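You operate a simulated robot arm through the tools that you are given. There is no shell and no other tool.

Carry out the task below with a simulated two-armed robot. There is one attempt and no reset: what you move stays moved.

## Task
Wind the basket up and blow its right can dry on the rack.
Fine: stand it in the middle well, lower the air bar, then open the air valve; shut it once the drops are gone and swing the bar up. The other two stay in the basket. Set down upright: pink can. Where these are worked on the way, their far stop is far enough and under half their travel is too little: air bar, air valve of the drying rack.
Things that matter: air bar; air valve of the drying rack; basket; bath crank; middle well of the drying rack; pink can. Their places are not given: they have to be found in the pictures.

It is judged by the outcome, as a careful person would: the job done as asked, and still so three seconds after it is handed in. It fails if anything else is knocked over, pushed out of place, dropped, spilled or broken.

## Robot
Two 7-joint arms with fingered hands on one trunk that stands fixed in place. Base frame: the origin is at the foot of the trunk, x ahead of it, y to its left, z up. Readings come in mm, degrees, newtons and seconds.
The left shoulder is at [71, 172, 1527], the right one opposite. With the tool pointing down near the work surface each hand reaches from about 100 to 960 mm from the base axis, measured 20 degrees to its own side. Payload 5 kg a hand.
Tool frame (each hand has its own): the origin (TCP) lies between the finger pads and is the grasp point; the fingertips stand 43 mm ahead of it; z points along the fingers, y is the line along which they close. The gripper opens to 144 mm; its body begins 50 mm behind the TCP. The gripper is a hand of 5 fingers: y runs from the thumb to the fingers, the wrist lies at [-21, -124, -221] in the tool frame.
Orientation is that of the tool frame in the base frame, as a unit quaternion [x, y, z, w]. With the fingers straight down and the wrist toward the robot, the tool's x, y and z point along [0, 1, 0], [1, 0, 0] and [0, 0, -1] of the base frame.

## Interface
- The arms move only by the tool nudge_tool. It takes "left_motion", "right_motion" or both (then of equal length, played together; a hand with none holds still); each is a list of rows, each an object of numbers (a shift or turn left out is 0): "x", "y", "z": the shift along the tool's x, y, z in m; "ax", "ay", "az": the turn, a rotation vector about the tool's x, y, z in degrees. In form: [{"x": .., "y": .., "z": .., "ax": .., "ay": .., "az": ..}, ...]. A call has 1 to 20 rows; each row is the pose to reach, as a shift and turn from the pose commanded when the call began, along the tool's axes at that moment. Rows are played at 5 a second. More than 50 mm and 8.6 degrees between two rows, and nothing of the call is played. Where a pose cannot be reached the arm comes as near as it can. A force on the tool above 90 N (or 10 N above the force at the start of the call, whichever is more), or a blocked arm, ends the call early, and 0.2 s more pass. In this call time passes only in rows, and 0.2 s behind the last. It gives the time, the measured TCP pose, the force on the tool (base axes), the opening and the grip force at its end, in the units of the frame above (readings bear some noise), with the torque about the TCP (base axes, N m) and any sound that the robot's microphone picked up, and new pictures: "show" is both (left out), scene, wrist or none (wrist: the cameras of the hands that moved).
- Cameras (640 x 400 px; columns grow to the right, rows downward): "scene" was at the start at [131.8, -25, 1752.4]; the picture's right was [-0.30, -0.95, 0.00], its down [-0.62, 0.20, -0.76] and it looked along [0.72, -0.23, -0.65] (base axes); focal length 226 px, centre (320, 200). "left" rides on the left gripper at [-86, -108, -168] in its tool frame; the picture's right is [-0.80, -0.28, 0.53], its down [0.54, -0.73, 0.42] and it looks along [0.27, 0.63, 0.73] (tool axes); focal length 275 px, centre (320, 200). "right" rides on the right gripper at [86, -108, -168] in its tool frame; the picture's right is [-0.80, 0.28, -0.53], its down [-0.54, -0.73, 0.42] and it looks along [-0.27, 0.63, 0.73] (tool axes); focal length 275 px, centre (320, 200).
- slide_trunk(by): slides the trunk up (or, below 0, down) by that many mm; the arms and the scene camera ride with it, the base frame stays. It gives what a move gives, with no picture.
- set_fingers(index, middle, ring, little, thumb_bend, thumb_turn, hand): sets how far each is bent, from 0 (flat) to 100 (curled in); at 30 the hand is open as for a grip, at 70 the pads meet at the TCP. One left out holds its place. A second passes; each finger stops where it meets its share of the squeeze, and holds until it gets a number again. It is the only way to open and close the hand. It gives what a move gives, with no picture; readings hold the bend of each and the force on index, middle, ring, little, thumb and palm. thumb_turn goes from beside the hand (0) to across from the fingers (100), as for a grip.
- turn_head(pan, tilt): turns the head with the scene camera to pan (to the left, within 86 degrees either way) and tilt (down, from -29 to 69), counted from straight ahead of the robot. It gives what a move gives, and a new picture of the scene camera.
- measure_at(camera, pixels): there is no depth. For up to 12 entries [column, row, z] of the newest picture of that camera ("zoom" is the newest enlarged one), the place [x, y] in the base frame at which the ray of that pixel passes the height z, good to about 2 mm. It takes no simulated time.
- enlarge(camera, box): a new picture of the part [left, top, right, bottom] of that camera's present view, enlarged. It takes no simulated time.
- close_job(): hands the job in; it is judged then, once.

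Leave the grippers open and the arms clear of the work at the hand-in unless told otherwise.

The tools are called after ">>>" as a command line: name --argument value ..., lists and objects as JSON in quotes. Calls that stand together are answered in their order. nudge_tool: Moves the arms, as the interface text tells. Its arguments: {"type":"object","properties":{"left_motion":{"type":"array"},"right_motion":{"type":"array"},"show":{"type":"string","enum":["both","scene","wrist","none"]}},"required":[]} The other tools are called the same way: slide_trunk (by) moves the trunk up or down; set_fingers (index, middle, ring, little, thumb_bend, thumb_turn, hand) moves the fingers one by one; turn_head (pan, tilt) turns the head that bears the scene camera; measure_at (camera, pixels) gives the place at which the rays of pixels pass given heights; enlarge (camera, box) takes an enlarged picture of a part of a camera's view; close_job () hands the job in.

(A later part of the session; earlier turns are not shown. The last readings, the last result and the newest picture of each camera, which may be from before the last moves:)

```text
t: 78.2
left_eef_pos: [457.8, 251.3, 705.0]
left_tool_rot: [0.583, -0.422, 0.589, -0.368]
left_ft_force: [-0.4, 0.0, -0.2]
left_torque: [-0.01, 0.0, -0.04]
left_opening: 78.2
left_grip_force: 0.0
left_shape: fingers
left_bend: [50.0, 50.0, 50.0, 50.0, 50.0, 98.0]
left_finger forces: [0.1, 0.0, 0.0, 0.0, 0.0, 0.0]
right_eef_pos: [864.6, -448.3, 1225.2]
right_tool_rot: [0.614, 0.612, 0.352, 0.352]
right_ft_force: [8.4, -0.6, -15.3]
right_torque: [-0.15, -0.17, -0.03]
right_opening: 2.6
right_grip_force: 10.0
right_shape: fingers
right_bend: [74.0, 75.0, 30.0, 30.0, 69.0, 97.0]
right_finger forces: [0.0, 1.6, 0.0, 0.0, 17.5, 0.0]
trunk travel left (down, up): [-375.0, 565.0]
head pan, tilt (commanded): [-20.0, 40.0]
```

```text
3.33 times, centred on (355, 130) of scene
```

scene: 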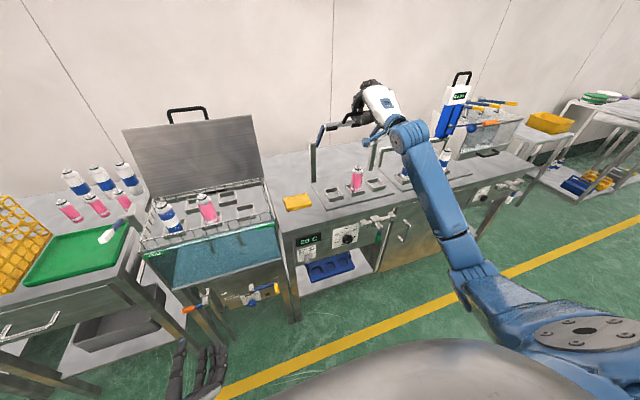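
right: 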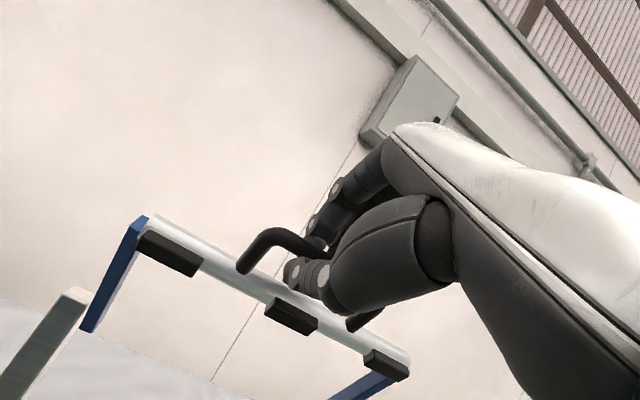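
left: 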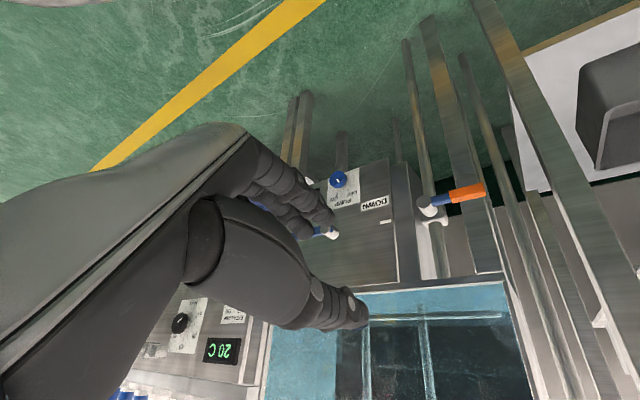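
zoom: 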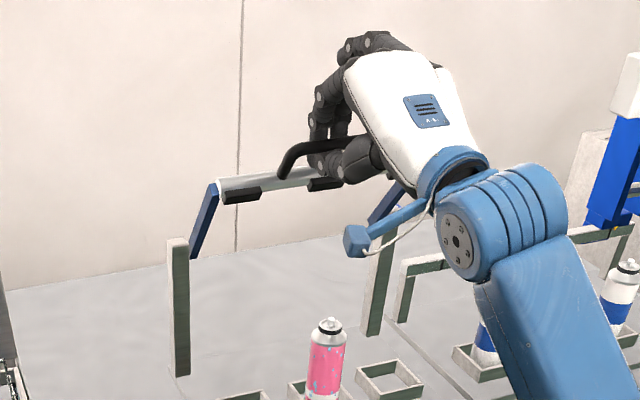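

Following well at about 31°. I'll continue to about 61° with the radius trimmed by 3 mm.

>>> nudge_tool --right_motion '[{"y": -0.0147, "z": -0.0054}, {"y": -0.0298, "z": -0.0113}, {"y": -0.0454, "z": -0.016}, {"y": -0.0612, "z": -0.0192}, {"y": -0.0774, "z": -0.021}, {"y": -0.0936, "z": -0.0215}]' --show "both"

>>> enlarge --camera "scene" --box '[300, 90, 410, 200]'

```text
t: 79.6
left_eef_pos: [458.4, 250.6, 705.8]
left_tool_rot: [0.583, -0.421, 0.589, -0.368]
left_ft_force: [-0.5, 0.6, 0.2]
left_torque: [-0.01, 0.01, 0.02]
left_opening: 78.4
left_grip_force: 0.0
left_shape: fingers
left_bend: [50.0, 50.0, 50.0, 50.0, 50.0, 98.0]
left_finger forces: [0.0, 0.0, 0.0, 0.1, 0.0, 0.0]
right_eef_pos: [799.5, -448.7, 1155.9]
right_tool_rot: [0.613, 0.613, 0.353, 0.352]
right_ft_force: [16.5, -0.4, -12.0]
right_torque: [-0.14, -0.2, 0.01]
right_opening: 2.9
right_grip_force: 13.7
right_shape: fingers
right_bend: [74.0, 74.0, 30.0, 30.0, 69.0, 97.0]
right_finger forces: [5.6, 6.4, 0.1, 0.0, 15.6, 0.1]
trunk travel left (down, up): [-375.0, 565.0]
head pan, tilt (commanded): [-20.0, 40.0]
```

scene: 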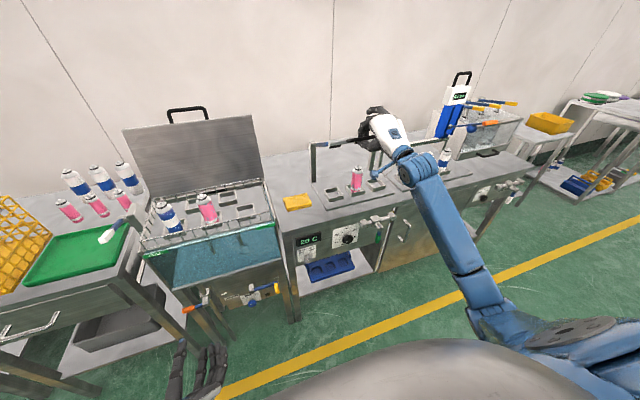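
right: 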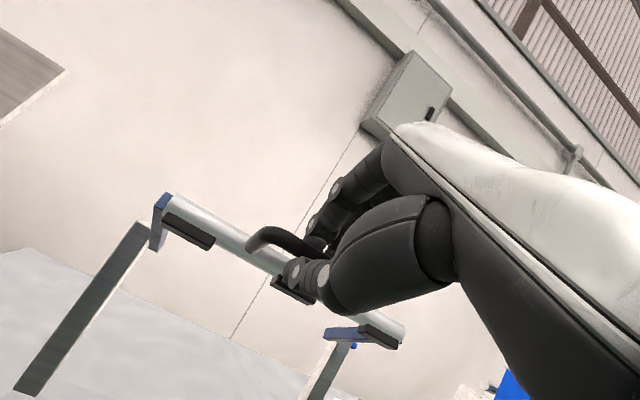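

```text
3.64 times, centred on (355, 145) of scene
```

zoom: 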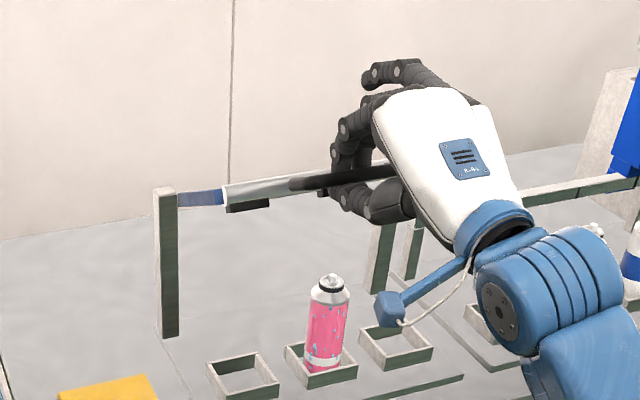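

At about 62° the bar is swinging down smoothly over the wells. I'll continue to about 81°.

>>> nudge_tool --right_motion '[{"y": -0.0159, "z": 0.004}, {"y": -0.0317, "z": 0.0064}, {"y": -0.0472, "z": 0.0101}, {"y": -0.0623, "z": 0.0152}]' --show "both"

>>> enlarge --camera "scene" --box '[300, 100, 410, 210]'

```text
t: 80.6
left_eef_pos: [457.9, 251.3, 705.8]
left_tool_rot: [0.583, -0.422, 0.589, -0.367]
left_ft_force: [0.9, 0.1, -0.6]
left_torque: [-0.03, 0.0, 0.01]
left_opening: 78.2
left_grip_force: 0.1
left_shape: fingers
left_bend: [50.0, 50.0, 50.0, 50.0, 50.0, 98.0]
left_finger forces: [0.0, 0.0, 0.0, 0.1, 0.1, 0.1]
right_eef_pos: [779.8, -446.8, 1095.0]
right_tool_rot: [0.612, 0.613, 0.354, 0.352]
right_ft_force: [14.9, -1.9, -3.7]
right_torque: [-0.2, -0.27, -0.05]
right_opening: 3.1
right_grip_force: 14.0
right_shape: fingers
right_bend: [74.0, 74.0, 30.0, 30.0, 69.0, 97.0]
right_finger forces: [6.1, 6.4, 0.0, 0.0, 14.7, 0.0]
trunk travel left (down, up): [-375.0, 565.0]
head pan, tilt (commanded): [-20.0, 40.0]
```

scene: 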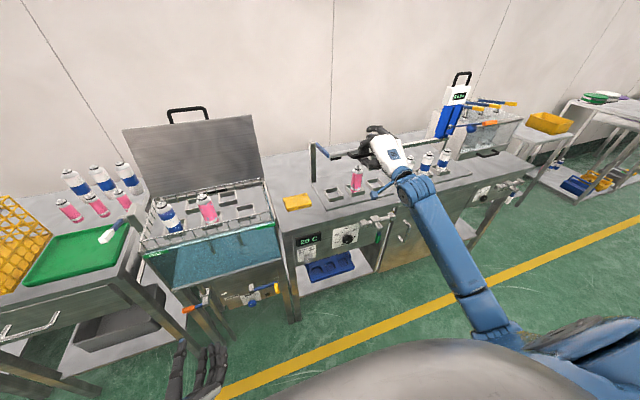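
right: 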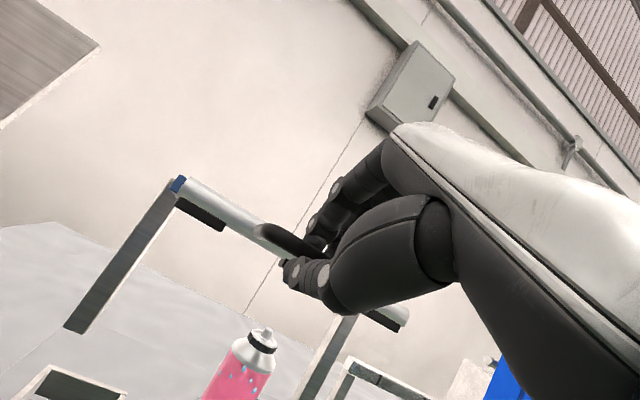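

```text
3.64 times, centred on (355, 155) of scene
```

zoom: 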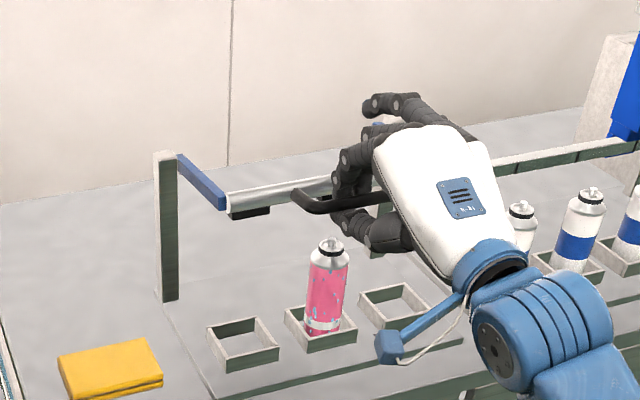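

The bar is nearly level at about 82°. I'll lower it slowly toward 90° and watch for its stop.

>>> nudge_tool --right_motion '[{"y": -0.0069, "z": 0.004}, {"y": -0.0138, "z": 0.0081}, {"y": -0.0194, "z": 0.011}, {"y": -0.0249, "z": 0.014}]' --show "both"

>>> enlarge --camera "scene" --box '[300, 100, 410, 210]'

```text
t: 81.6
left_eef_pos: [456.6, 250.1, 706.4]
left_tool_rot: [0.582, -0.422, 0.589, -0.368]
left_ft_force: [-0.3, 0.6, -0.7]
left_torque: [0.02, 0.01, 0.01]
left_opening: 78.0
left_grip_force: 0.0
left_shape: fingers
left_bend: [50.0, 50.0, 50.0, 50.0, 50.0, 98.0]
left_finger forces: [0.1, 0.0, 0.0, 0.0, 0.0, 0.0]
right_eef_pos: [779.5, -447.3, 1069.1]
right_tool_rot: [0.613, 0.612, 0.353, 0.353]
right_ft_force: [9.7, -0.8, 1.9]
right_torque: [-0.15, -0.15, -0.01]
right_opening: 1.5
right_grip_force: 2.8
right_shape: fingers
right_bend: [74.0, 74.0, 30.0, 30.0, 70.0, 97.0]
right_finger forces: [0.0, 6.1, 0.0, 0.0, 0.0, 0.1]
trunk travel left (down, up): [-375.0, 565.0]
head pan, tilt (commanded): [-20.0, 40.0]
```

scene: 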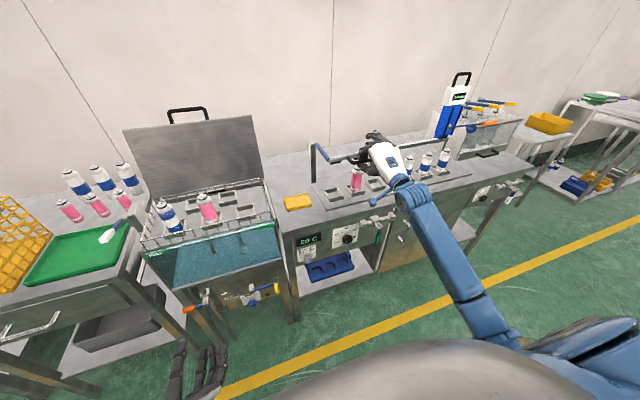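
right: 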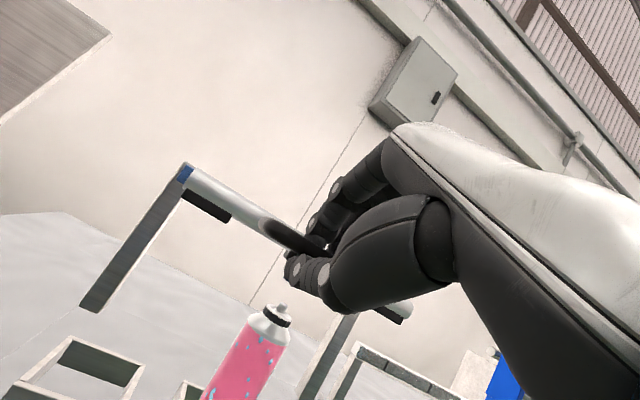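

```text
3.64 times, centred on (355, 155) of scene
```

zoom: 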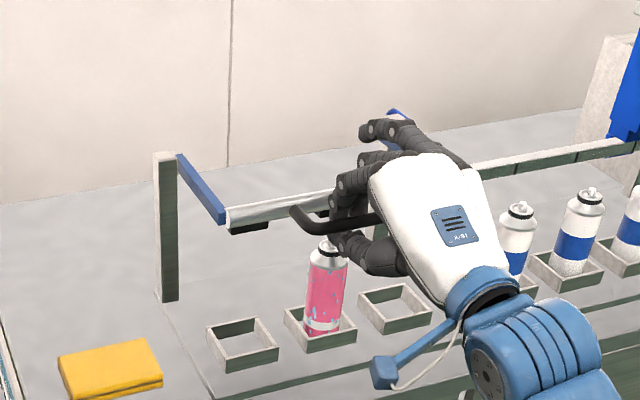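

The thumb is now unloaded and the middle finger presses from above, so the bar may be at its stop. I'll press down 10 mm more to check.

>>> nudge_tool --right_motion '[{"y": -0.0035, "z": 0.002}, {"y": -0.006, "z": 0.0035}, {"y": -0.0087, "z": 0.005}]' --show "scene"

>>> enlarge --camera "scene" --box '[300, 100, 410, 210]'

```text
t: 82.4
left_eef_pos: [456.2, 251.4, 705.8]
left_tool_rot: [0.582, -0.421, 0.59, -0.368]
left_ft_force: [0.4, 0.7, -0.5]
left_torque: [-0.01, -0.02, 0.0]
left_opening: 78.3
left_grip_force: 0.1
left_shape: fingers
left_bend: [50.0, 50.0, 50.0, 50.0, 50.0, 98.0]
left_finger forces: [0.0, 0.1, 0.1, 0.0, 0.1, 0.0]
right_eef_pos: [780.7, -445.4, 1060.0]
right_tool_rot: [0.612, 0.613, 0.354, 0.353]
right_ft_force: [8.4, 0.2, 6.0]
right_torque: [0.0, -0.09, 0.05]
right_opening: 1.0
right_grip_force: 2.1
right_shape: fingers
right_bend: [74.0, 74.0, 30.0, 30.0, 71.0, 97.0]
right_finger forces: [0.0, 4.0, 0.0, 0.1, 0.0, 0.0]
trunk travel left (down, up): [-375.0, 565.0]
head pan, tilt (commanded): [-20.0, 40.0]
```

scene: 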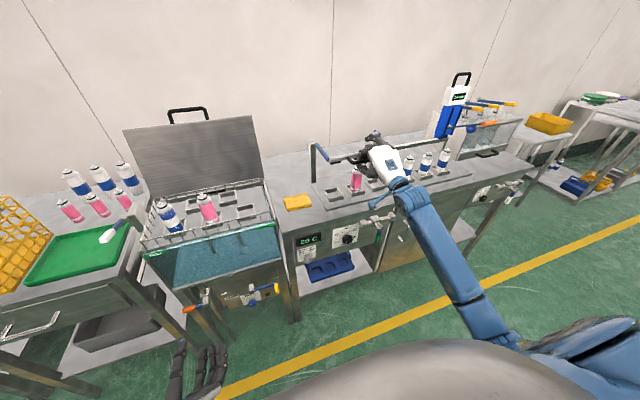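

```text
3.64 times, centred on (355, 155) of scene
```

zoom: 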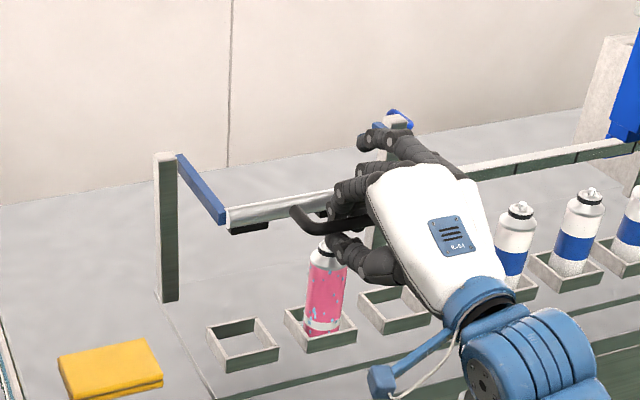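

The bar no longer moves and sits level, so it is at its lower stop. I'll relieve the press, open the fingers and draw straight back off the crossbar.

>>> nudge_tool --right_motion '[{"y": 0.004, "z": -0.0023}, {"y": 0.0075, "z": -0.0043}]' --show "none"

>>> set_fingers --hand "right" --index 45 --middle 45 --ring 40 --little 40 --thumb_bend 56

>>> nudge_tool --right_motion '[{"z": -0.025}, {"z": -0.06}, {"z": -0.1}, {"z": -0.14}]' --show "both"

>>> enlarge --camera "scene" --box '[300, 100, 410, 210]'

```text
t: 83.0
left_eef_pos: [456.8, 249.8, 705.1]
left_tool_rot: [0.582, -0.422, 0.589, -0.368]
left_ft_force: [0.0, -0.7, -0.2]
left_torque: [0.02, 0.02, 0.01]
left_opening: 78.6
left_grip_force: 0.1
left_shape: fingers
left_bend: [50.0, 50.0, 50.0, 50.0, 50.0, 98.0]
left_finger forces: [0.0, 0.0, 0.1, 0.0, 0.0, 0.0]
right_eef_pos: [780.1, -447.0, 1066.0]
right_tool_rot: [0.613, 0.613, 0.353, 0.352]
right_ft_force: [7.8, 0.7, -3.7]
right_torque: [0.03, 0.01, 0.11]
right_opening: 0.9
right_grip_force: 2.8
right_shape: fingers
right_bend: [74.0, 74.0, 30.0, 30.0, 71.0, 97.0]
right_finger forces: [0.0, 6.8, 0.0, 0.0, 0.1, 0.0]
trunk travel left (down, up): [-375.0, 565.0]
head pan, tilt (commanded): [-20.0, 40.0]
```

```text
t: 84.0
left_eef_pos: [455.6, 250.0, 706.4]
left_tool_rot: [0.582, -0.422, 0.589, -0.369]
left_ft_force: [0.2, -0.2, 0.4]
left_torque: [-0.03, 0.0, -0.02]
left_opening: 78.2
left_grip_force: 0.1
left_shape: fingers
left_bend: [50.0, 50.0, 50.0, 50.0, 50.0, 98.0]
left_finger forces: [0.0, 0.1, 0.0, 0.0, 0.0, 0.0]
right_eef_pos: [779.7, -446.7, 1066.9]
right_tool_rot: [0.613, 0.612, 0.354, 0.353]
right_ft_force: [0.0, 0.1, -0.4]
right_torque: [0.01, 0.04, 0.02]
right_opening: 76.4
right_grip_force: 0.1
right_shape: fingers
right_bend: [45.0, 45.0, 40.0, 40.0, 56.0, 97.0]
right_finger forces: [0.1, 0.0, 0.1, 0.0, 0.0, 0.0]
trunk travel left (down, up): [-375.0, 565.0]
head pan, tilt (commanded): [-20.0, 40.0]
```

```text
t: 85.0
left_eef_pos: [455.7, 250.3, 706.2]
left_tool_rot: [0.582, -0.421, 0.59, -0.368]
left_ft_force: [0.8, 0.1, 0.1]
left_torque: [-0.01, -0.03, 0.03]
left_opening: 78.0
left_grip_force: 0.1
left_shape: fingers
left_bend: [50.0, 50.0, 50.0, 50.0, 50.0, 98.0]
left_finger forces: [0.0, 0.0, 0.0, 0.1, 0.0, 0.0]
right_eef_pos: [658.1, -448.0, 1137.6]
right_tool_rot: [0.612, 0.613, 0.354, 0.353]
right_ft_force: [0.2, 0.7, 0.8]
right_torque: [-0.04, -0.01, -0.06]
right_opening: 76.3
right_grip_force: 0.1
right_shape: fingers
right_bend: [45.0, 45.0, 40.0, 40.0, 56.0, 97.0]
right_finger forces: [0.0, 0.0, 0.0, 0.0, 0.0, 0.0]
trunk travel left (down, up): [-375.0, 565.0]
head pan, tilt (commanded): [-20.0, 40.0]
```

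scene: 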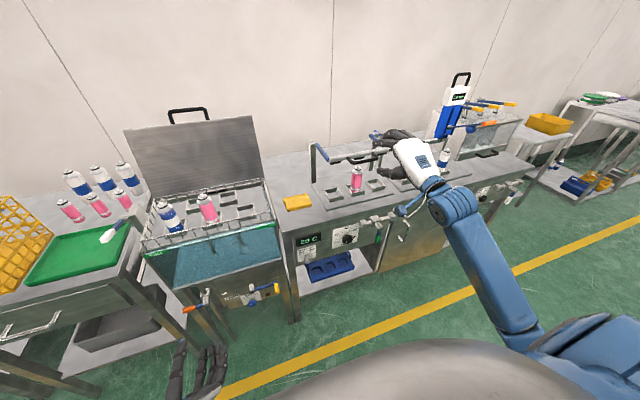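
right: 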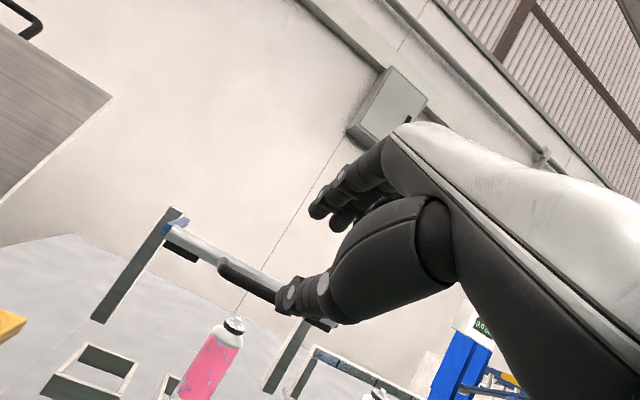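

```text
3.64 times, centred on (355, 155) of scene
```

zoom: 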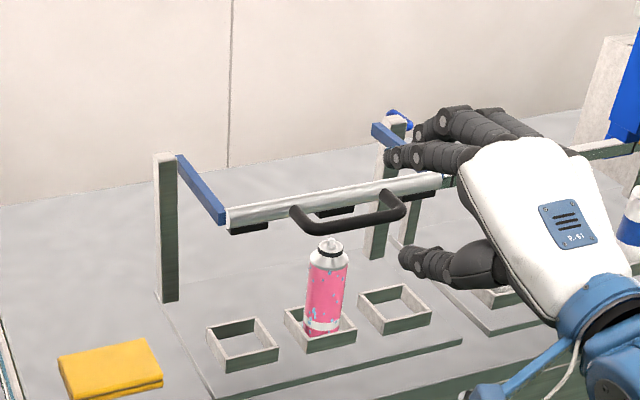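

The air bar is down and stays level above the can. Now the air valve: I'll enlarge the scene around it at (375,222).

>>> enlarge --camera "scene" --box '[335, 195, 415, 250]'

>>> enlarge --camera "scene" --box '[355, 205, 395, 250]'

```text
7.27 times, centred on (375, 222) of scene
```

zoom: 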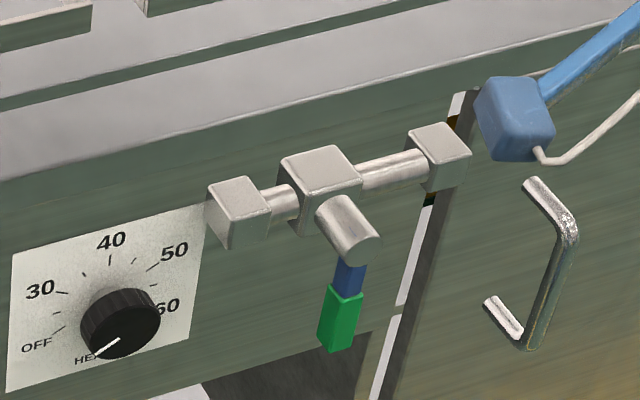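

```text
8.89 times, centred on (375, 228) of scene
```

zoom: 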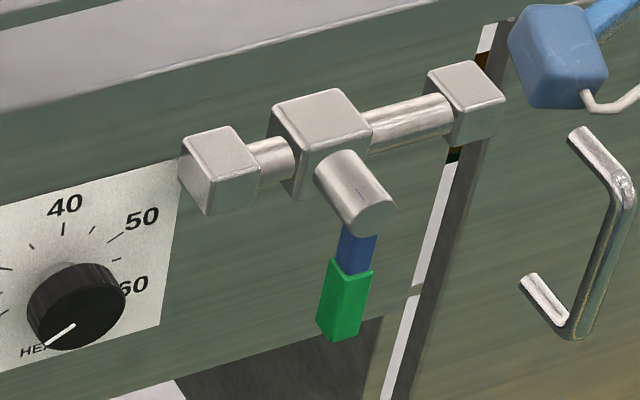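

The lever (green grip) hangs straight down from the valve hub. I'll use pinched index and thumb as a pushing pin with the other fingers curled, and bring the right hand back and down in front of the valve for a close look.

>>> set_fingers --hand "right" --index 72 --middle 95 --ring 95 --little 95 --thumb_bend 70

>>> nudge_tool --right_motion '[{"y": -0.02, "z": -0.0346}, {"y": -0.04, "z": -0.0693}, {"y": -0.06, "z": -0.1039}, {"x": -0.0075, "y": -0.0957, "z": -0.0833}, {"x": -0.015, "y": -0.1314, "z": -0.0627}, {"x": -0.0225, "y": -0.1671, "z": -0.0421}, {"x": -0.03, "y": -0.2028, "z": -0.0215}, {"x": -0.0375, "y": -0.2385, "z": -0.0009}, {"x": -0.045, "y": -0.2742, "z": 0.0197}, {"x": -0.0525, "y": -0.31, "z": 0.0404}, {"x": -0.06, "y": -0.3458, "z": 0.0611}]' --show "both"

```text
t: 86.0
left_eef_pos: [456.6, 250.5, 707.2]
left_tool_rot: [0.582, -0.421, 0.589, -0.369]
left_ft_force: [0.7, 0.3, 0.3]
left_torque: [-0.03, -0.02, -0.01]
left_opening: 78.1
left_grip_force: 0.0
left_shape: fingers
left_bend: [50.0, 50.0, 50.0, 50.0, 50.0, 98.0]
left_finger forces: [0.0, 0.0, 0.0, 0.0, 0.0, 0.0]
right_eef_pos: [660.6, -447.8, 1137.5]
right_tool_rot: [0.612, 0.613, 0.354, 0.353]
right_ft_force: [-0.2, -0.6, 0.0]
right_torque: [-0.02, -0.03, 0.01]
right_opening: 4.1
right_grip_force: 0.0
right_shape: fingers
right_bend: [72.0, 95.0, 95.0, 95.0, 70.0, 97.0]
right_finger forces: [0.0, 0.0, 0.0, 0.0, 0.1, 0.0]
trunk travel left (down, up): [-375.0, 565.0]
head pan, tilt (commanded): [-20.0, 40.0]
```

```text
t: 88.4
left_eef_pos: [455.6, 250.5, 707.4]
left_tool_rot: [0.582, -0.422, 0.59, -0.368]
left_ft_force: [0.2, -0.1, -0.2]
left_torque: [0.0, 0.0, 0.04]
left_opening: 78.5
left_grip_force: 0.0
left_shape: fingers
left_bend: [50.0, 50.0, 50.0, 50.0, 50.0, 98.0]
left_finger forces: [0.0, 0.0, 0.1, 0.1, 0.1, 0.0]
right_eef_pos: [537.4, -509.2, 808.7]
right_tool_rot: [0.612, 0.612, 0.354, 0.353]
right_ft_force: [0.1, -0.3, -0.1]
right_torque: [-0.02, 0.01, 0.01]
right_opening: 4.2
right_grip_force: 0.1
right_shape: fingers
right_bend: [72.0, 95.0, 95.0, 95.0, 69.0, 97.0]
right_finger forces: [0.1, 0.0, 0.0, 0.0, 0.1, 0.1]
right hand out of reach, approached as far as the arm can: row 3
trunk travel left (down, up): [-375.0, 565.0]
head pan, tilt (commanded): [-20.0, 40.0]
```

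scene: 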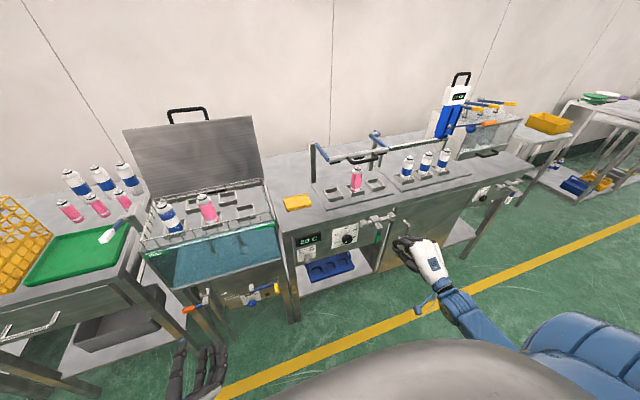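
right: 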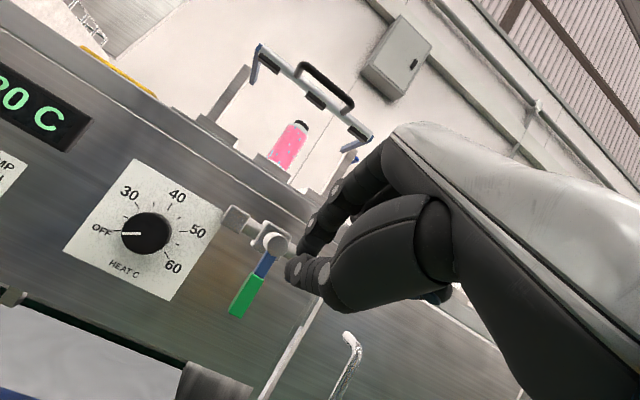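

I have a clear view of the valve: hub end at wrist (275,243), green lever end at (235,315). I'll cross-check the depth with the scene camera.

>>> measure_at --camera "scene" --pixels '[[380.06, 229.1, 780], [380.06, 229.1, 790], [380.06, 229.1, 800], [377, 243.5, 690], [377, 243.5, 700], [377, 243.5, 710], [378.4, 236, 740], [378.4, 236, 750]]'

>>> measure_at --camera "right" --pixels '[[275, 243, 780], [275, 243, 785], [235, 315, 690], [235, 315, 700], [235, 315, 710], [262, 275, 740], [262, 275, 750]]'

>>> enlarge --camera "right" --box '[200, 190, 340, 330]'

```text
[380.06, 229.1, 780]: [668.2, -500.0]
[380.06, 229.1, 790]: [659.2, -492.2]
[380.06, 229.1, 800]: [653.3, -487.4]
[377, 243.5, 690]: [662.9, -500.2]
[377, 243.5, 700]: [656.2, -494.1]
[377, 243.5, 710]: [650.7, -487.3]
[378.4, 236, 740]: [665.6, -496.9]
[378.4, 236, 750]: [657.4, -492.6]
```

```text
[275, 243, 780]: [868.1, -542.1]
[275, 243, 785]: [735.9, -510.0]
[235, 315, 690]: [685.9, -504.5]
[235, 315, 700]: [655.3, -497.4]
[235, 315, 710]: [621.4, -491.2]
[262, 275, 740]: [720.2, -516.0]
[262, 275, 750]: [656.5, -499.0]
```

```text
2.86 times, centred on (270, 260) of right
```

zoom: 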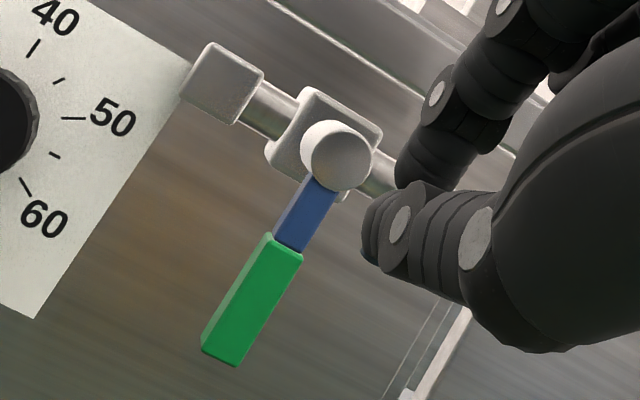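

Lever found: x≈660, y≈-496, hub z≈788, lower end z≈699. I'll place the pinched finger pin just right of the green grip at z≈728, ready to push it left.

>>> nudge_tool --right_motion '[{"x": -0.0095, "y": -0.015, "z": 0.045}, {"x": -0.019, "y": -0.03, "z": 0.09}, {"x": -0.019, "y": -0.019, "z": 0.109}, {"x": -0.019, "y": -0.0085, "z": 0.127}]' --show "both"

>>> enlarge --camera "scene" --box '[350, 205, 410, 255]'

>>> enlarge --camera "right" --box '[160, 130, 360, 330]'

```text
t: 89.4
left_eef_pos: [456.9, 250.3, 707.5]
left_tool_rot: [0.582, -0.421, 0.59, -0.367]
left_ft_force: [0.3, -0.1, -0.3]
left_torque: [0.03, 0.05, 0.0]
left_opening: 78.2
left_grip_force: 0.0
left_shape: fingers
left_bend: [50.0, 50.0, 50.0, 50.0, 50.0, 98.0]
left_finger forces: [0.0, 0.0, 0.0, 0.1, 0.0, 0.1]
right_eef_pos: [643.1, -527.9, 736.0]
right_tool_rot: [0.613, 0.612, 0.353, 0.354]
right_ft_force: [-0.8, -2.4, 1.1]
right_torque: [0.06, -0.04, -0.01]
right_opening: 4.0
right_grip_force: 0.9
right_shape: fingers
right_bend: [72.0, 95.0, 95.0, 95.0, 69.0, 98.0]
right_finger forces: [2.5, 0.1, 0.1, 0.1, 0.0, 0.1]
trunk travel left (down, up): [-375.0, 565.0]
head pan, tilt (commanded): [-20.0, 40.0]
```

scene: 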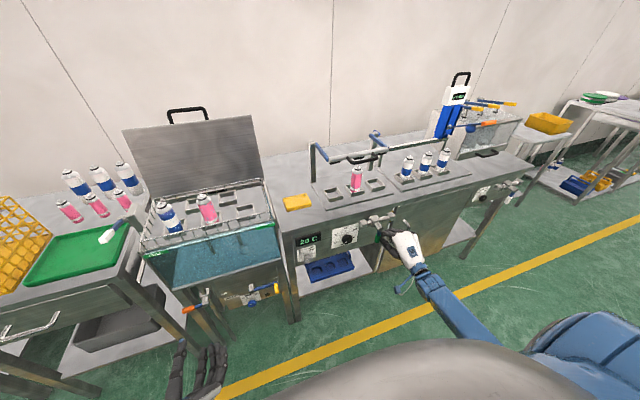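
right: 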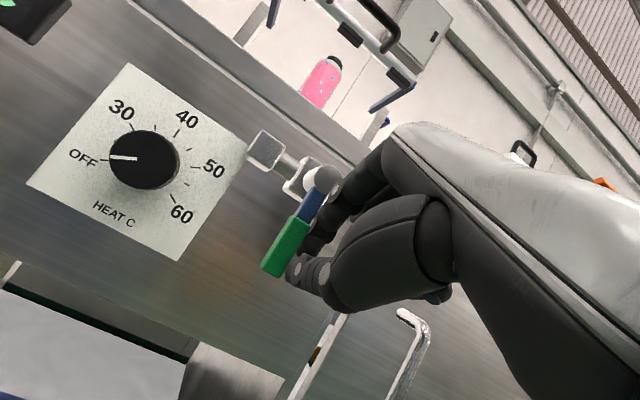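

```text
8.00 times, centred on (380, 230) of scene
```

zoom: 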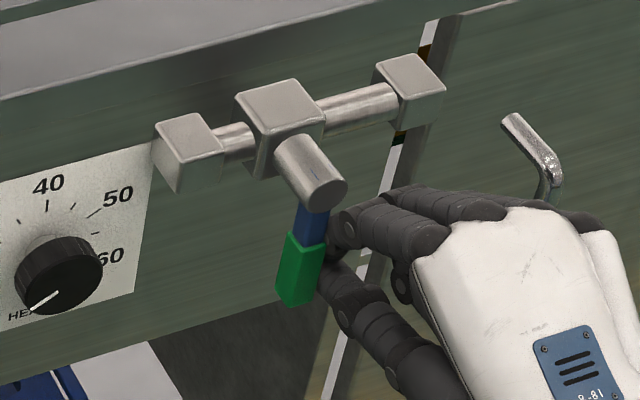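

```text
2.00 times, centred on (260, 230) of right
```

zoom: 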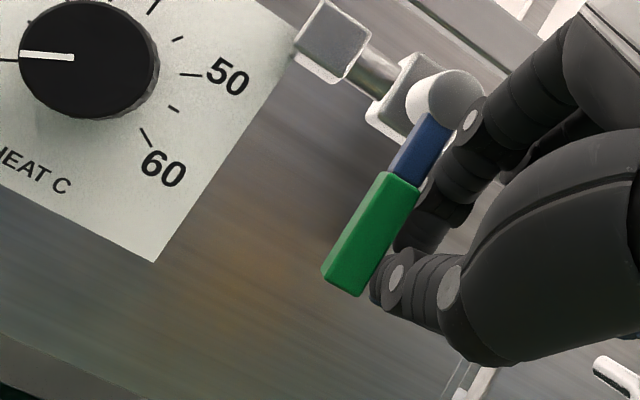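

The pin touches the lever at 2.5 N, but the index knuckle sits right beside the valve hub and would foul it on the way up. I'll back off 70 mm and use a straight index finger as the pin instead.

>>> nudge_tool --right_motion '[{"x": -0.004, "y": -0.01, "z": -0.0173}, {"x": -0.006, "y": -0.0225, "z": -0.039}, {"x": -0.006, "y": -0.035, "z": -0.0606}]' --show "none"

>>> set_fingers --hand "right" --index 12 --middle 98 --ring 98 --little 98 --thumb_bend 60

>>> nudge_tool --right_motion '[{"x": 0}]' --show "both"

>>> enlarge --camera "scene" --box '[350, 195, 430, 265]'

```text
t: 90.2
left_eef_pos: [455.7, 250.8, 707.3]
left_tool_rot: [0.583, -0.421, 0.59, -0.368]
left_ft_force: [0.1, -0.5, -0.3]
left_torque: [-0.01, -0.02, 0.02]
left_opening: 78.4
left_grip_force: 0.1
left_shape: fingers
left_bend: [50.0, 50.0, 50.0, 50.0, 50.0, 98.0]
left_finger forces: [0.1, 0.0, 0.0, 0.0, 0.1, 0.0]
right_eef_pos: [572.5, -532.6, 738.4]
right_tool_rot: [0.612, 0.612, 0.354, 0.354]
right_ft_force: [0.8, -0.1, 0.1]
right_torque: [-0.05, 0.05, 0.0]
right_opening: 4.0
right_grip_force: 0.1
right_shape: fingers
right_bend: [72.0, 95.0, 95.0, 95.0, 69.0, 98.0]
right_finger forces: [0.0, 0.0, 0.0, 0.1, 0.0, 0.1]
trunk travel left (down, up): [-375.0, 565.0]
head pan, tilt (commanded): [-20.0, 40.0]
```

```text
t: 91.2
left_eef_pos: [456.8, 250.9, 705.8]
left_tool_rot: [0.583, -0.421, 0.589, -0.369]
left_ft_force: [-0.5, 0.3, 0.2]
left_torque: [0.02, -0.01, -0.01]
left_opening: 78.3
left_grip_force: 0.0
left_shape: fingers
left_bend: [50.0, 50.0, 50.0, 50.0, 50.0, 98.0]
left_finger forces: [0.0, 0.0, 0.0, 0.1, 0.0, 0.0]
right_eef_pos: [573.9, -533.1, 736.5]
right_tool_rot: [0.612, 0.613, 0.353, 0.353]
right_ft_force: [0.2, 0.2, -0.3]
right_torque: [0.0, -0.02, 0.0]
right_opening: 134.0
right_grip_force: 0.0
right_shape: fingers
right_bend: [12.0, 98.0, 98.0, 98.0, 60.0, 98.0]
right_finger forces: [0.0, 0.0, 0.0, 0.0, 0.0, 0.0]
trunk travel left (down, up): [-375.0, 565.0]
head pan, tilt (commanded): [-20.0, 40.0]
```

```text
t: 91.6
left_eef_pos: [456.4, 250.8, 705.5]
left_tool_rot: [0.582, -0.422, 0.589, -0.369]
left_ft_force: [-0.4, -0.3, 1.1]
left_torque: [0.01, 0.02, 0.04]
left_opening: 78.1
left_grip_force: 0.0
left_shape: fingers
left_bend: [50.0, 50.0, 50.0, 50.0, 50.0, 98.0]
left_finger forces: [0.0, 0.0, 0.1, 0.1, 0.0, 0.1]
right_eef_pos: [571.7, -532.0, 736.3]
right_tool_rot: [0.612, 0.613, 0.354, 0.353]
right_ft_force: [1.2, 0.2, 0.3]
right_torque: [0.01, 0.0, 0.0]
right_opening: 134.0
right_grip_force: 0.2
right_shape: fingers
right_bend: [12.0, 98.0, 98.0, 98.0, 60.0, 98.0]
right_finger forces: [0.0, 0.0, 0.1, 0.0, 0.0, 0.1]
trunk travel left (down, up): [-375.0, 565.0]
head pan, tilt (commanded): [-20.0, 40.0]
```

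scene: 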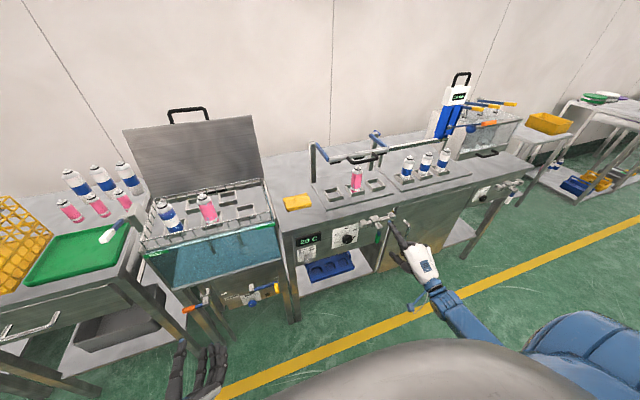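
right: 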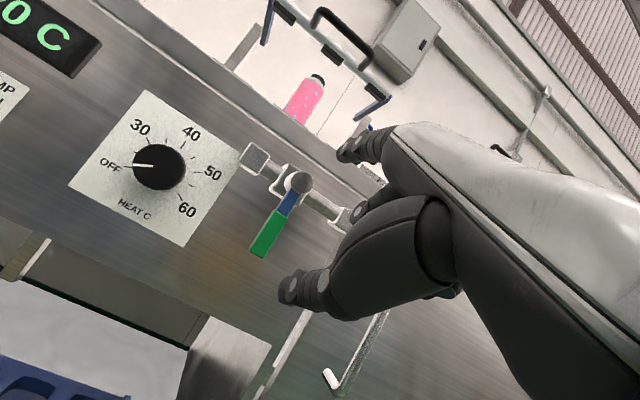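

```text
5.71 times, centred on (390, 230) of scene
```

zoom: 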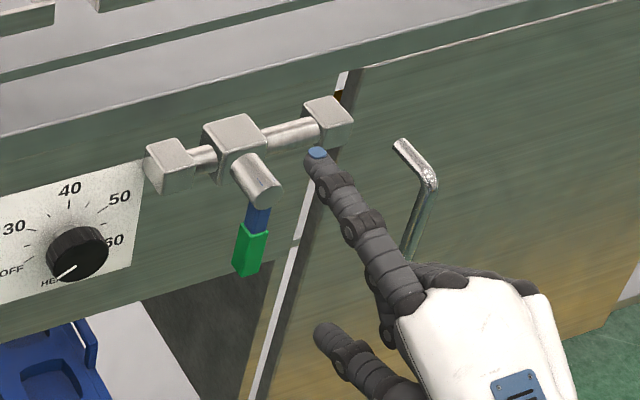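

The straight index tip shows at scene (389.5,221.6) and wrist (345,150). I'll measure where it is.

>>> measure_at --camera "scene" --pixels '[[389.5, 221.6, 780], [389.5, 221.6, 800], [389.5, 221.6, 820], [389.5, 221.6, 840], [397, 238, 760], [397, 238, 780], [403, 247, 740], [403, 247, 760]]'

>>> enlarge --camera "right" --box '[220, 110, 420, 310]'

>>> measure_at --camera "right" --pixels '[[345, 150, 780], [345, 150, 800], [345, 150, 820], [345, 150, 840]]'

```text
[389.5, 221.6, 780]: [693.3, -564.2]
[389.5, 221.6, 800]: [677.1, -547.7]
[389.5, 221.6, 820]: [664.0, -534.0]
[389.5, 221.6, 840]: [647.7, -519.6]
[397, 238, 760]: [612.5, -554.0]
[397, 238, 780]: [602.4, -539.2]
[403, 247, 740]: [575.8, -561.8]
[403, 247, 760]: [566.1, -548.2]
```

```text
2.00 times, centred on (320, 210) of right
```

zoom: 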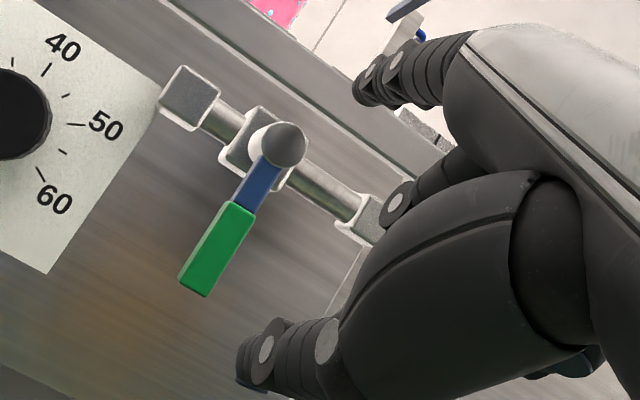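

```text
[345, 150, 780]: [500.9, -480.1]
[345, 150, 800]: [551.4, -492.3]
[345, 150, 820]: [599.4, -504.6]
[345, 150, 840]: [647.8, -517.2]
```

The index tip is at (648,-519,840), about 128 mm out from the TCP. Bending it to about 23 should make it point straight forward. I'll lower the hand 70 mm, set that bend and look again.

>>> nudge_tool --right_motion '[{"y": -0.031, "z": 0.018}, {"y": -0.062, "z": 0.036}]' --show "none"

>>> set_fingers --hand "right" --index 23

>>> nudge_tool --right_motion '[{"x": 0}]' --show "both"

>>> enlarge --camera "scene" --box '[350, 205, 430, 275]'

>>> enlarge --camera "right" --box '[220, 60, 420, 260]'

```text
t: 92.2
left_eef_pos: [456.4, 249.5, 706.9]
left_tool_rot: [0.583, -0.421, 0.589, -0.369]
left_ft_force: [-0.5, 0.5, -0.4]
left_torque: [-0.02, -0.04, -0.01]
left_opening: 78.2
left_grip_force: 0.0
left_shape: fingers
left_bend: [50.0, 50.0, 50.0, 50.0, 50.0, 98.0]
left_finger forces: [0.0, 0.0, 0.0, 0.0, 0.1, 0.0]
right_eef_pos: [573.7, -532.3, 665.8]
right_tool_rot: [0.612, 0.612, 0.354, 0.353]
right_ft_force: [-0.4, 0.0, 0.3]
right_torque: [-0.02, 0.01, 0.03]
right_opening: 134.6
right_grip_force: 0.1
right_shape: fingers
right_bend: [12.0, 98.0, 98.0, 98.0, 60.0, 98.0]
right_finger forces: [0.0, 0.0, 0.0, 0.1, 0.0, 0.0]
trunk travel left (down, up): [-375.0, 565.0]
head pan, tilt (commanded): [-20.0, 40.0]
```

```text
t: 93.2
left_eef_pos: [457.1, 251.0, 706.4]
left_tool_rot: [0.583, -0.421, 0.589, -0.368]
left_ft_force: [-0.9, -0.7, -0.5]
left_torque: [0.0, 0.03, 0.01]
left_opening: 78.3
left_grip_force: 0.0
left_shape: fingers
left_bend: [50.0, 50.0, 50.0, 50.0, 50.0, 98.0]
left_finger forces: [0.0, 0.0, 0.1, 0.0, 0.0, 0.0]
right_eef_pos: [573.8, -532.7, 665.9]
right_tool_rot: [0.612, 0.612, 0.354, 0.353]
right_ft_force: [-0.1, 0.0, 0.5]
right_torque: [0.0, 0.02, -0.01]
right_opening: 111.8
right_grip_force: 0.1
right_shape: fingers
right_bend: [23.0, 98.0, 98.0, 98.0, 60.0, 98.0]
right_finger forces: [0.0, 0.0, 0.0, 0.0, 0.0, 0.0]
trunk travel left (down, up): [-375.0, 565.0]
head pan, tilt (commanded): [-20.0, 40.0]
```

```text
t: 93.6
left_eef_pos: [456.2, 250.9, 706.9]
left_tool_rot: [0.583, -0.421, 0.589, -0.369]
left_ft_force: [-0.2, 1.1, 0.6]
left_torque: [0.01, 0.04, -0.01]
left_opening: 78.0
left_grip_force: 0.1
left_shape: fingers
left_bend: [50.0, 50.0, 50.0, 50.0, 50.0, 98.0]
left_finger forces: [0.0, 0.0, 0.1, 0.0, 0.0, 0.0]
right_eef_pos: [573.7, -532.2, 665.6]
right_tool_rot: [0.613, 0.612, 0.353, 0.354]
right_ft_force: [-0.1, -1.0, -1.1]
right_torque: [0.02, -0.01, 0.0]
right_opening: 111.9
right_grip_force: 0.0
right_shape: fingers
right_bend: [23.0, 98.0, 98.0, 98.0, 60.0, 98.0]
right_finger forces: [0.0, 0.0, 0.0, 0.0, 0.0, 0.1]
trunk travel left (down, up): [-375.0, 565.0]
head pan, tilt (commanded): [-20.0, 40.0]
```

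scene: 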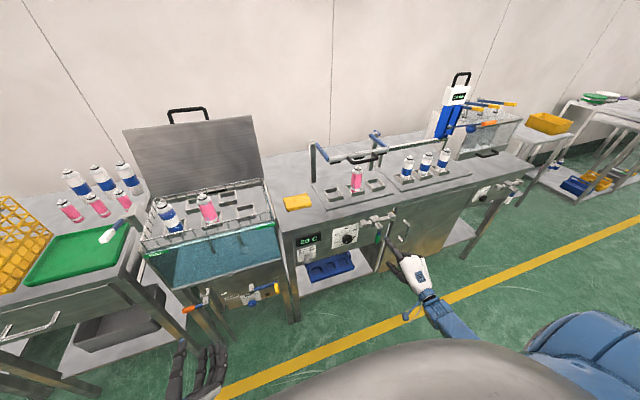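
right: 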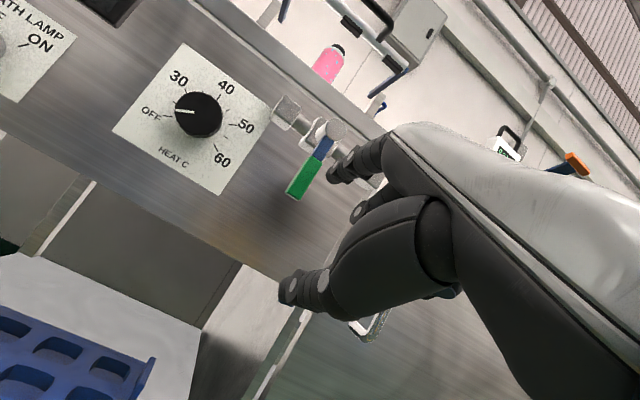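

```text
5.71 times, centred on (390, 240) of scene
```

zoom: 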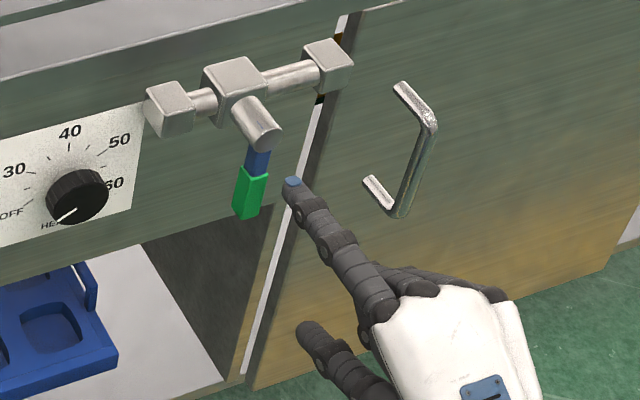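

```text
2.00 times, centred on (320, 160) of right
```

zoom: 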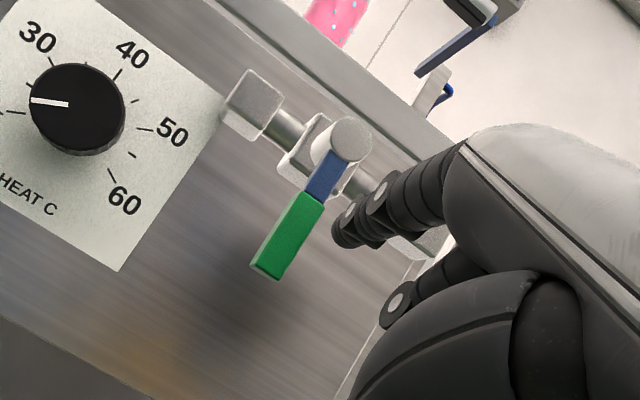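

>>> measure_at --camera "scene" --pixels '[[385.1, 236.8, 720], [385.1, 236.8, 740], [385.1, 236.8, 760], [371.5, 233.9, 750], [377, 243.5, 700]]'

>>> measure_at --camera "right" --pixels '[[330, 175, 720], [330, 175, 740], [330, 175, 760]]'

```text
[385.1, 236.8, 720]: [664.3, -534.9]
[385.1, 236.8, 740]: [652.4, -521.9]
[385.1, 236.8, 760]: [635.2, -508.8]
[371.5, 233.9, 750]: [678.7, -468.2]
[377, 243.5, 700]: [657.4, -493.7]
```

```text
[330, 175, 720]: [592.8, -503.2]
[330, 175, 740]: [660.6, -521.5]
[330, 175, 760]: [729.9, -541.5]
```

The tip is at (654,-521,739), just right of the lever. I'll move forward 24 mm and down 10 mm beside the green grip, then push left 13 mm gently and see whether the lever gives.

>>> nudge_tool --right_motion '[{"y": 0.0016, "z": 0.013}, {"y": 0.0033, "z": 0.0258}, {"x": 0.006, "y": 0.0033, "z": 0.0258}, {"x": 0.013, "y": 0.0033, "z": 0.0258}]' --show "both"

>>> enlarge --camera "scene" --box '[350, 205, 410, 255]'

```text
t: 94.6
left_eef_pos: [456.3, 249.8, 706.5]
left_tool_rot: [0.582, -0.422, 0.589, -0.369]
left_ft_force: [0.9, 0.2, -0.6]
left_torque: [0.0, 0.03, -0.02]
left_opening: 78.1
left_grip_force: 0.1
left_shape: fingers
left_bend: [50.0, 50.0, 50.0, 50.0, 50.0, 98.0]
left_finger forces: [0.0, 0.1, 0.1, 0.0, 0.1, 0.0]
right_eef_pos: [598.0, -522.4, 654.1]
right_tool_rot: [0.613, 0.612, 0.354, 0.354]
right_ft_force: [0.4, -9.1, 0.3]
right_torque: [0.6, -0.04, -0.49]
right_opening: 111.5
right_grip_force: 4.6
right_shape: fingers
right_bend: [23.0, 98.0, 98.0, 98.0, 60.0, 98.0]
right_finger forces: [8.3, 0.0, 0.1, 0.1, 0.0, 0.0]
trunk travel left (down, up): [-375.0, 565.0]
head pan, tilt (commanded): [-20.0, 40.0]
```

scene: 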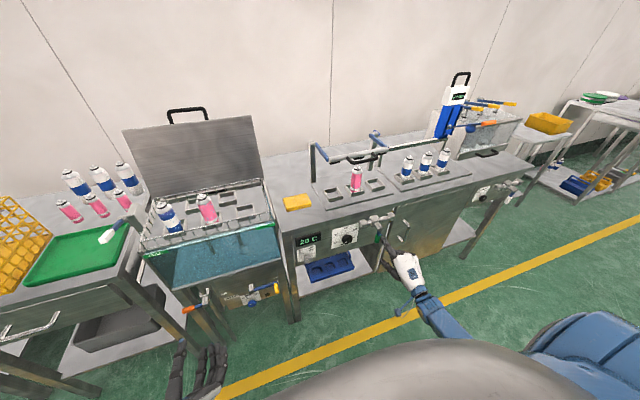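
right: 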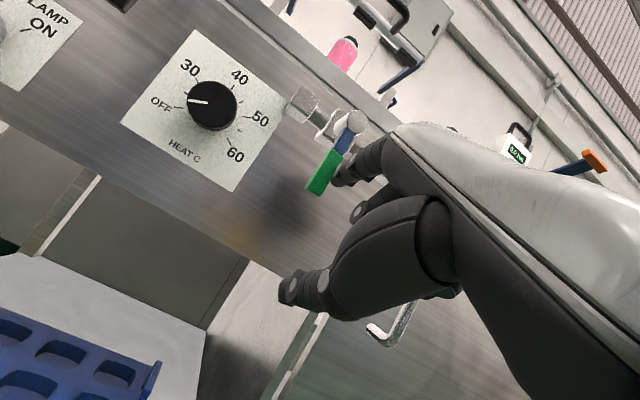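

```text
8.00 times, centred on (380, 230) of scene
```

zoom: 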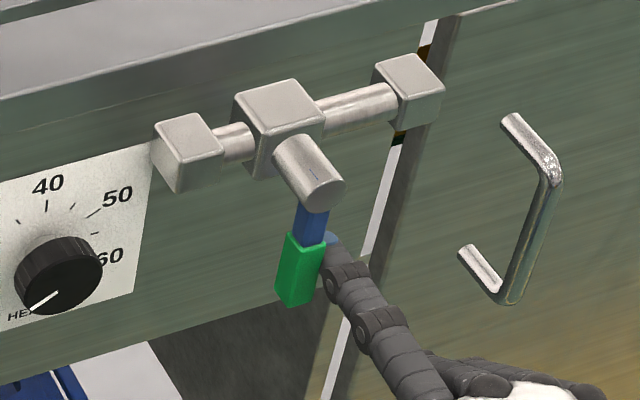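

Contact at 9 N and the lever hasn't moved. I'll push a few mm more, up to about 20 N, to tell friction from a stop.

>>> nudge_tool --right_motion '[{"x": 0.003}, {"x": 0.006}]' --show "none"

>>> enlarge --camera "scene" --box '[350, 205, 410, 255]'

```text
t: 95.2
left_eef_pos: [455.8, 250.6, 706.7]
left_tool_rot: [0.582, -0.422, 0.589, -0.369]
left_ft_force: [-0.7, -0.9, 1.0]
left_torque: [0.0, 0.01, 0.01]
left_opening: 78.4
left_grip_force: 0.1
left_shape: fingers
left_bend: [50.0, 50.0, 50.0, 50.0, 50.0, 98.0]
left_finger forces: [0.1, 0.0, 0.1, 0.1, 0.1, 0.0]
right_eef_pos: [597.3, -514.5, 654.5]
right_tool_rot: [0.612, 0.613, 0.354, 0.353]
right_ft_force: [2.6, -12.3, -1.0]
right_torque: [0.85, 0.25, -0.74]
right_opening: 110.8
right_grip_force: 6.3
right_shape: fingers
right_bend: [23.0, 98.0, 98.0, 98.0, 60.0, 98.0]
right_finger forces: [11.4, 0.0, 0.1, 0.0, 0.0, 0.0]
trunk travel left (down, up): [-375.0, 565.0]
head pan, tilt (commanded): [-20.0, 40.0]
```

```text
8.00 times, centred on (380, 230) of scene
```

zoom: 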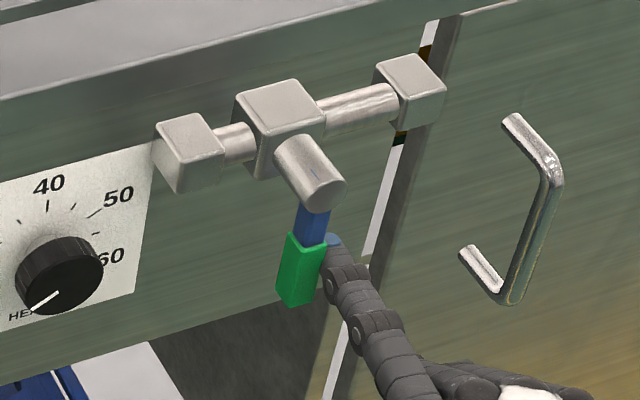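

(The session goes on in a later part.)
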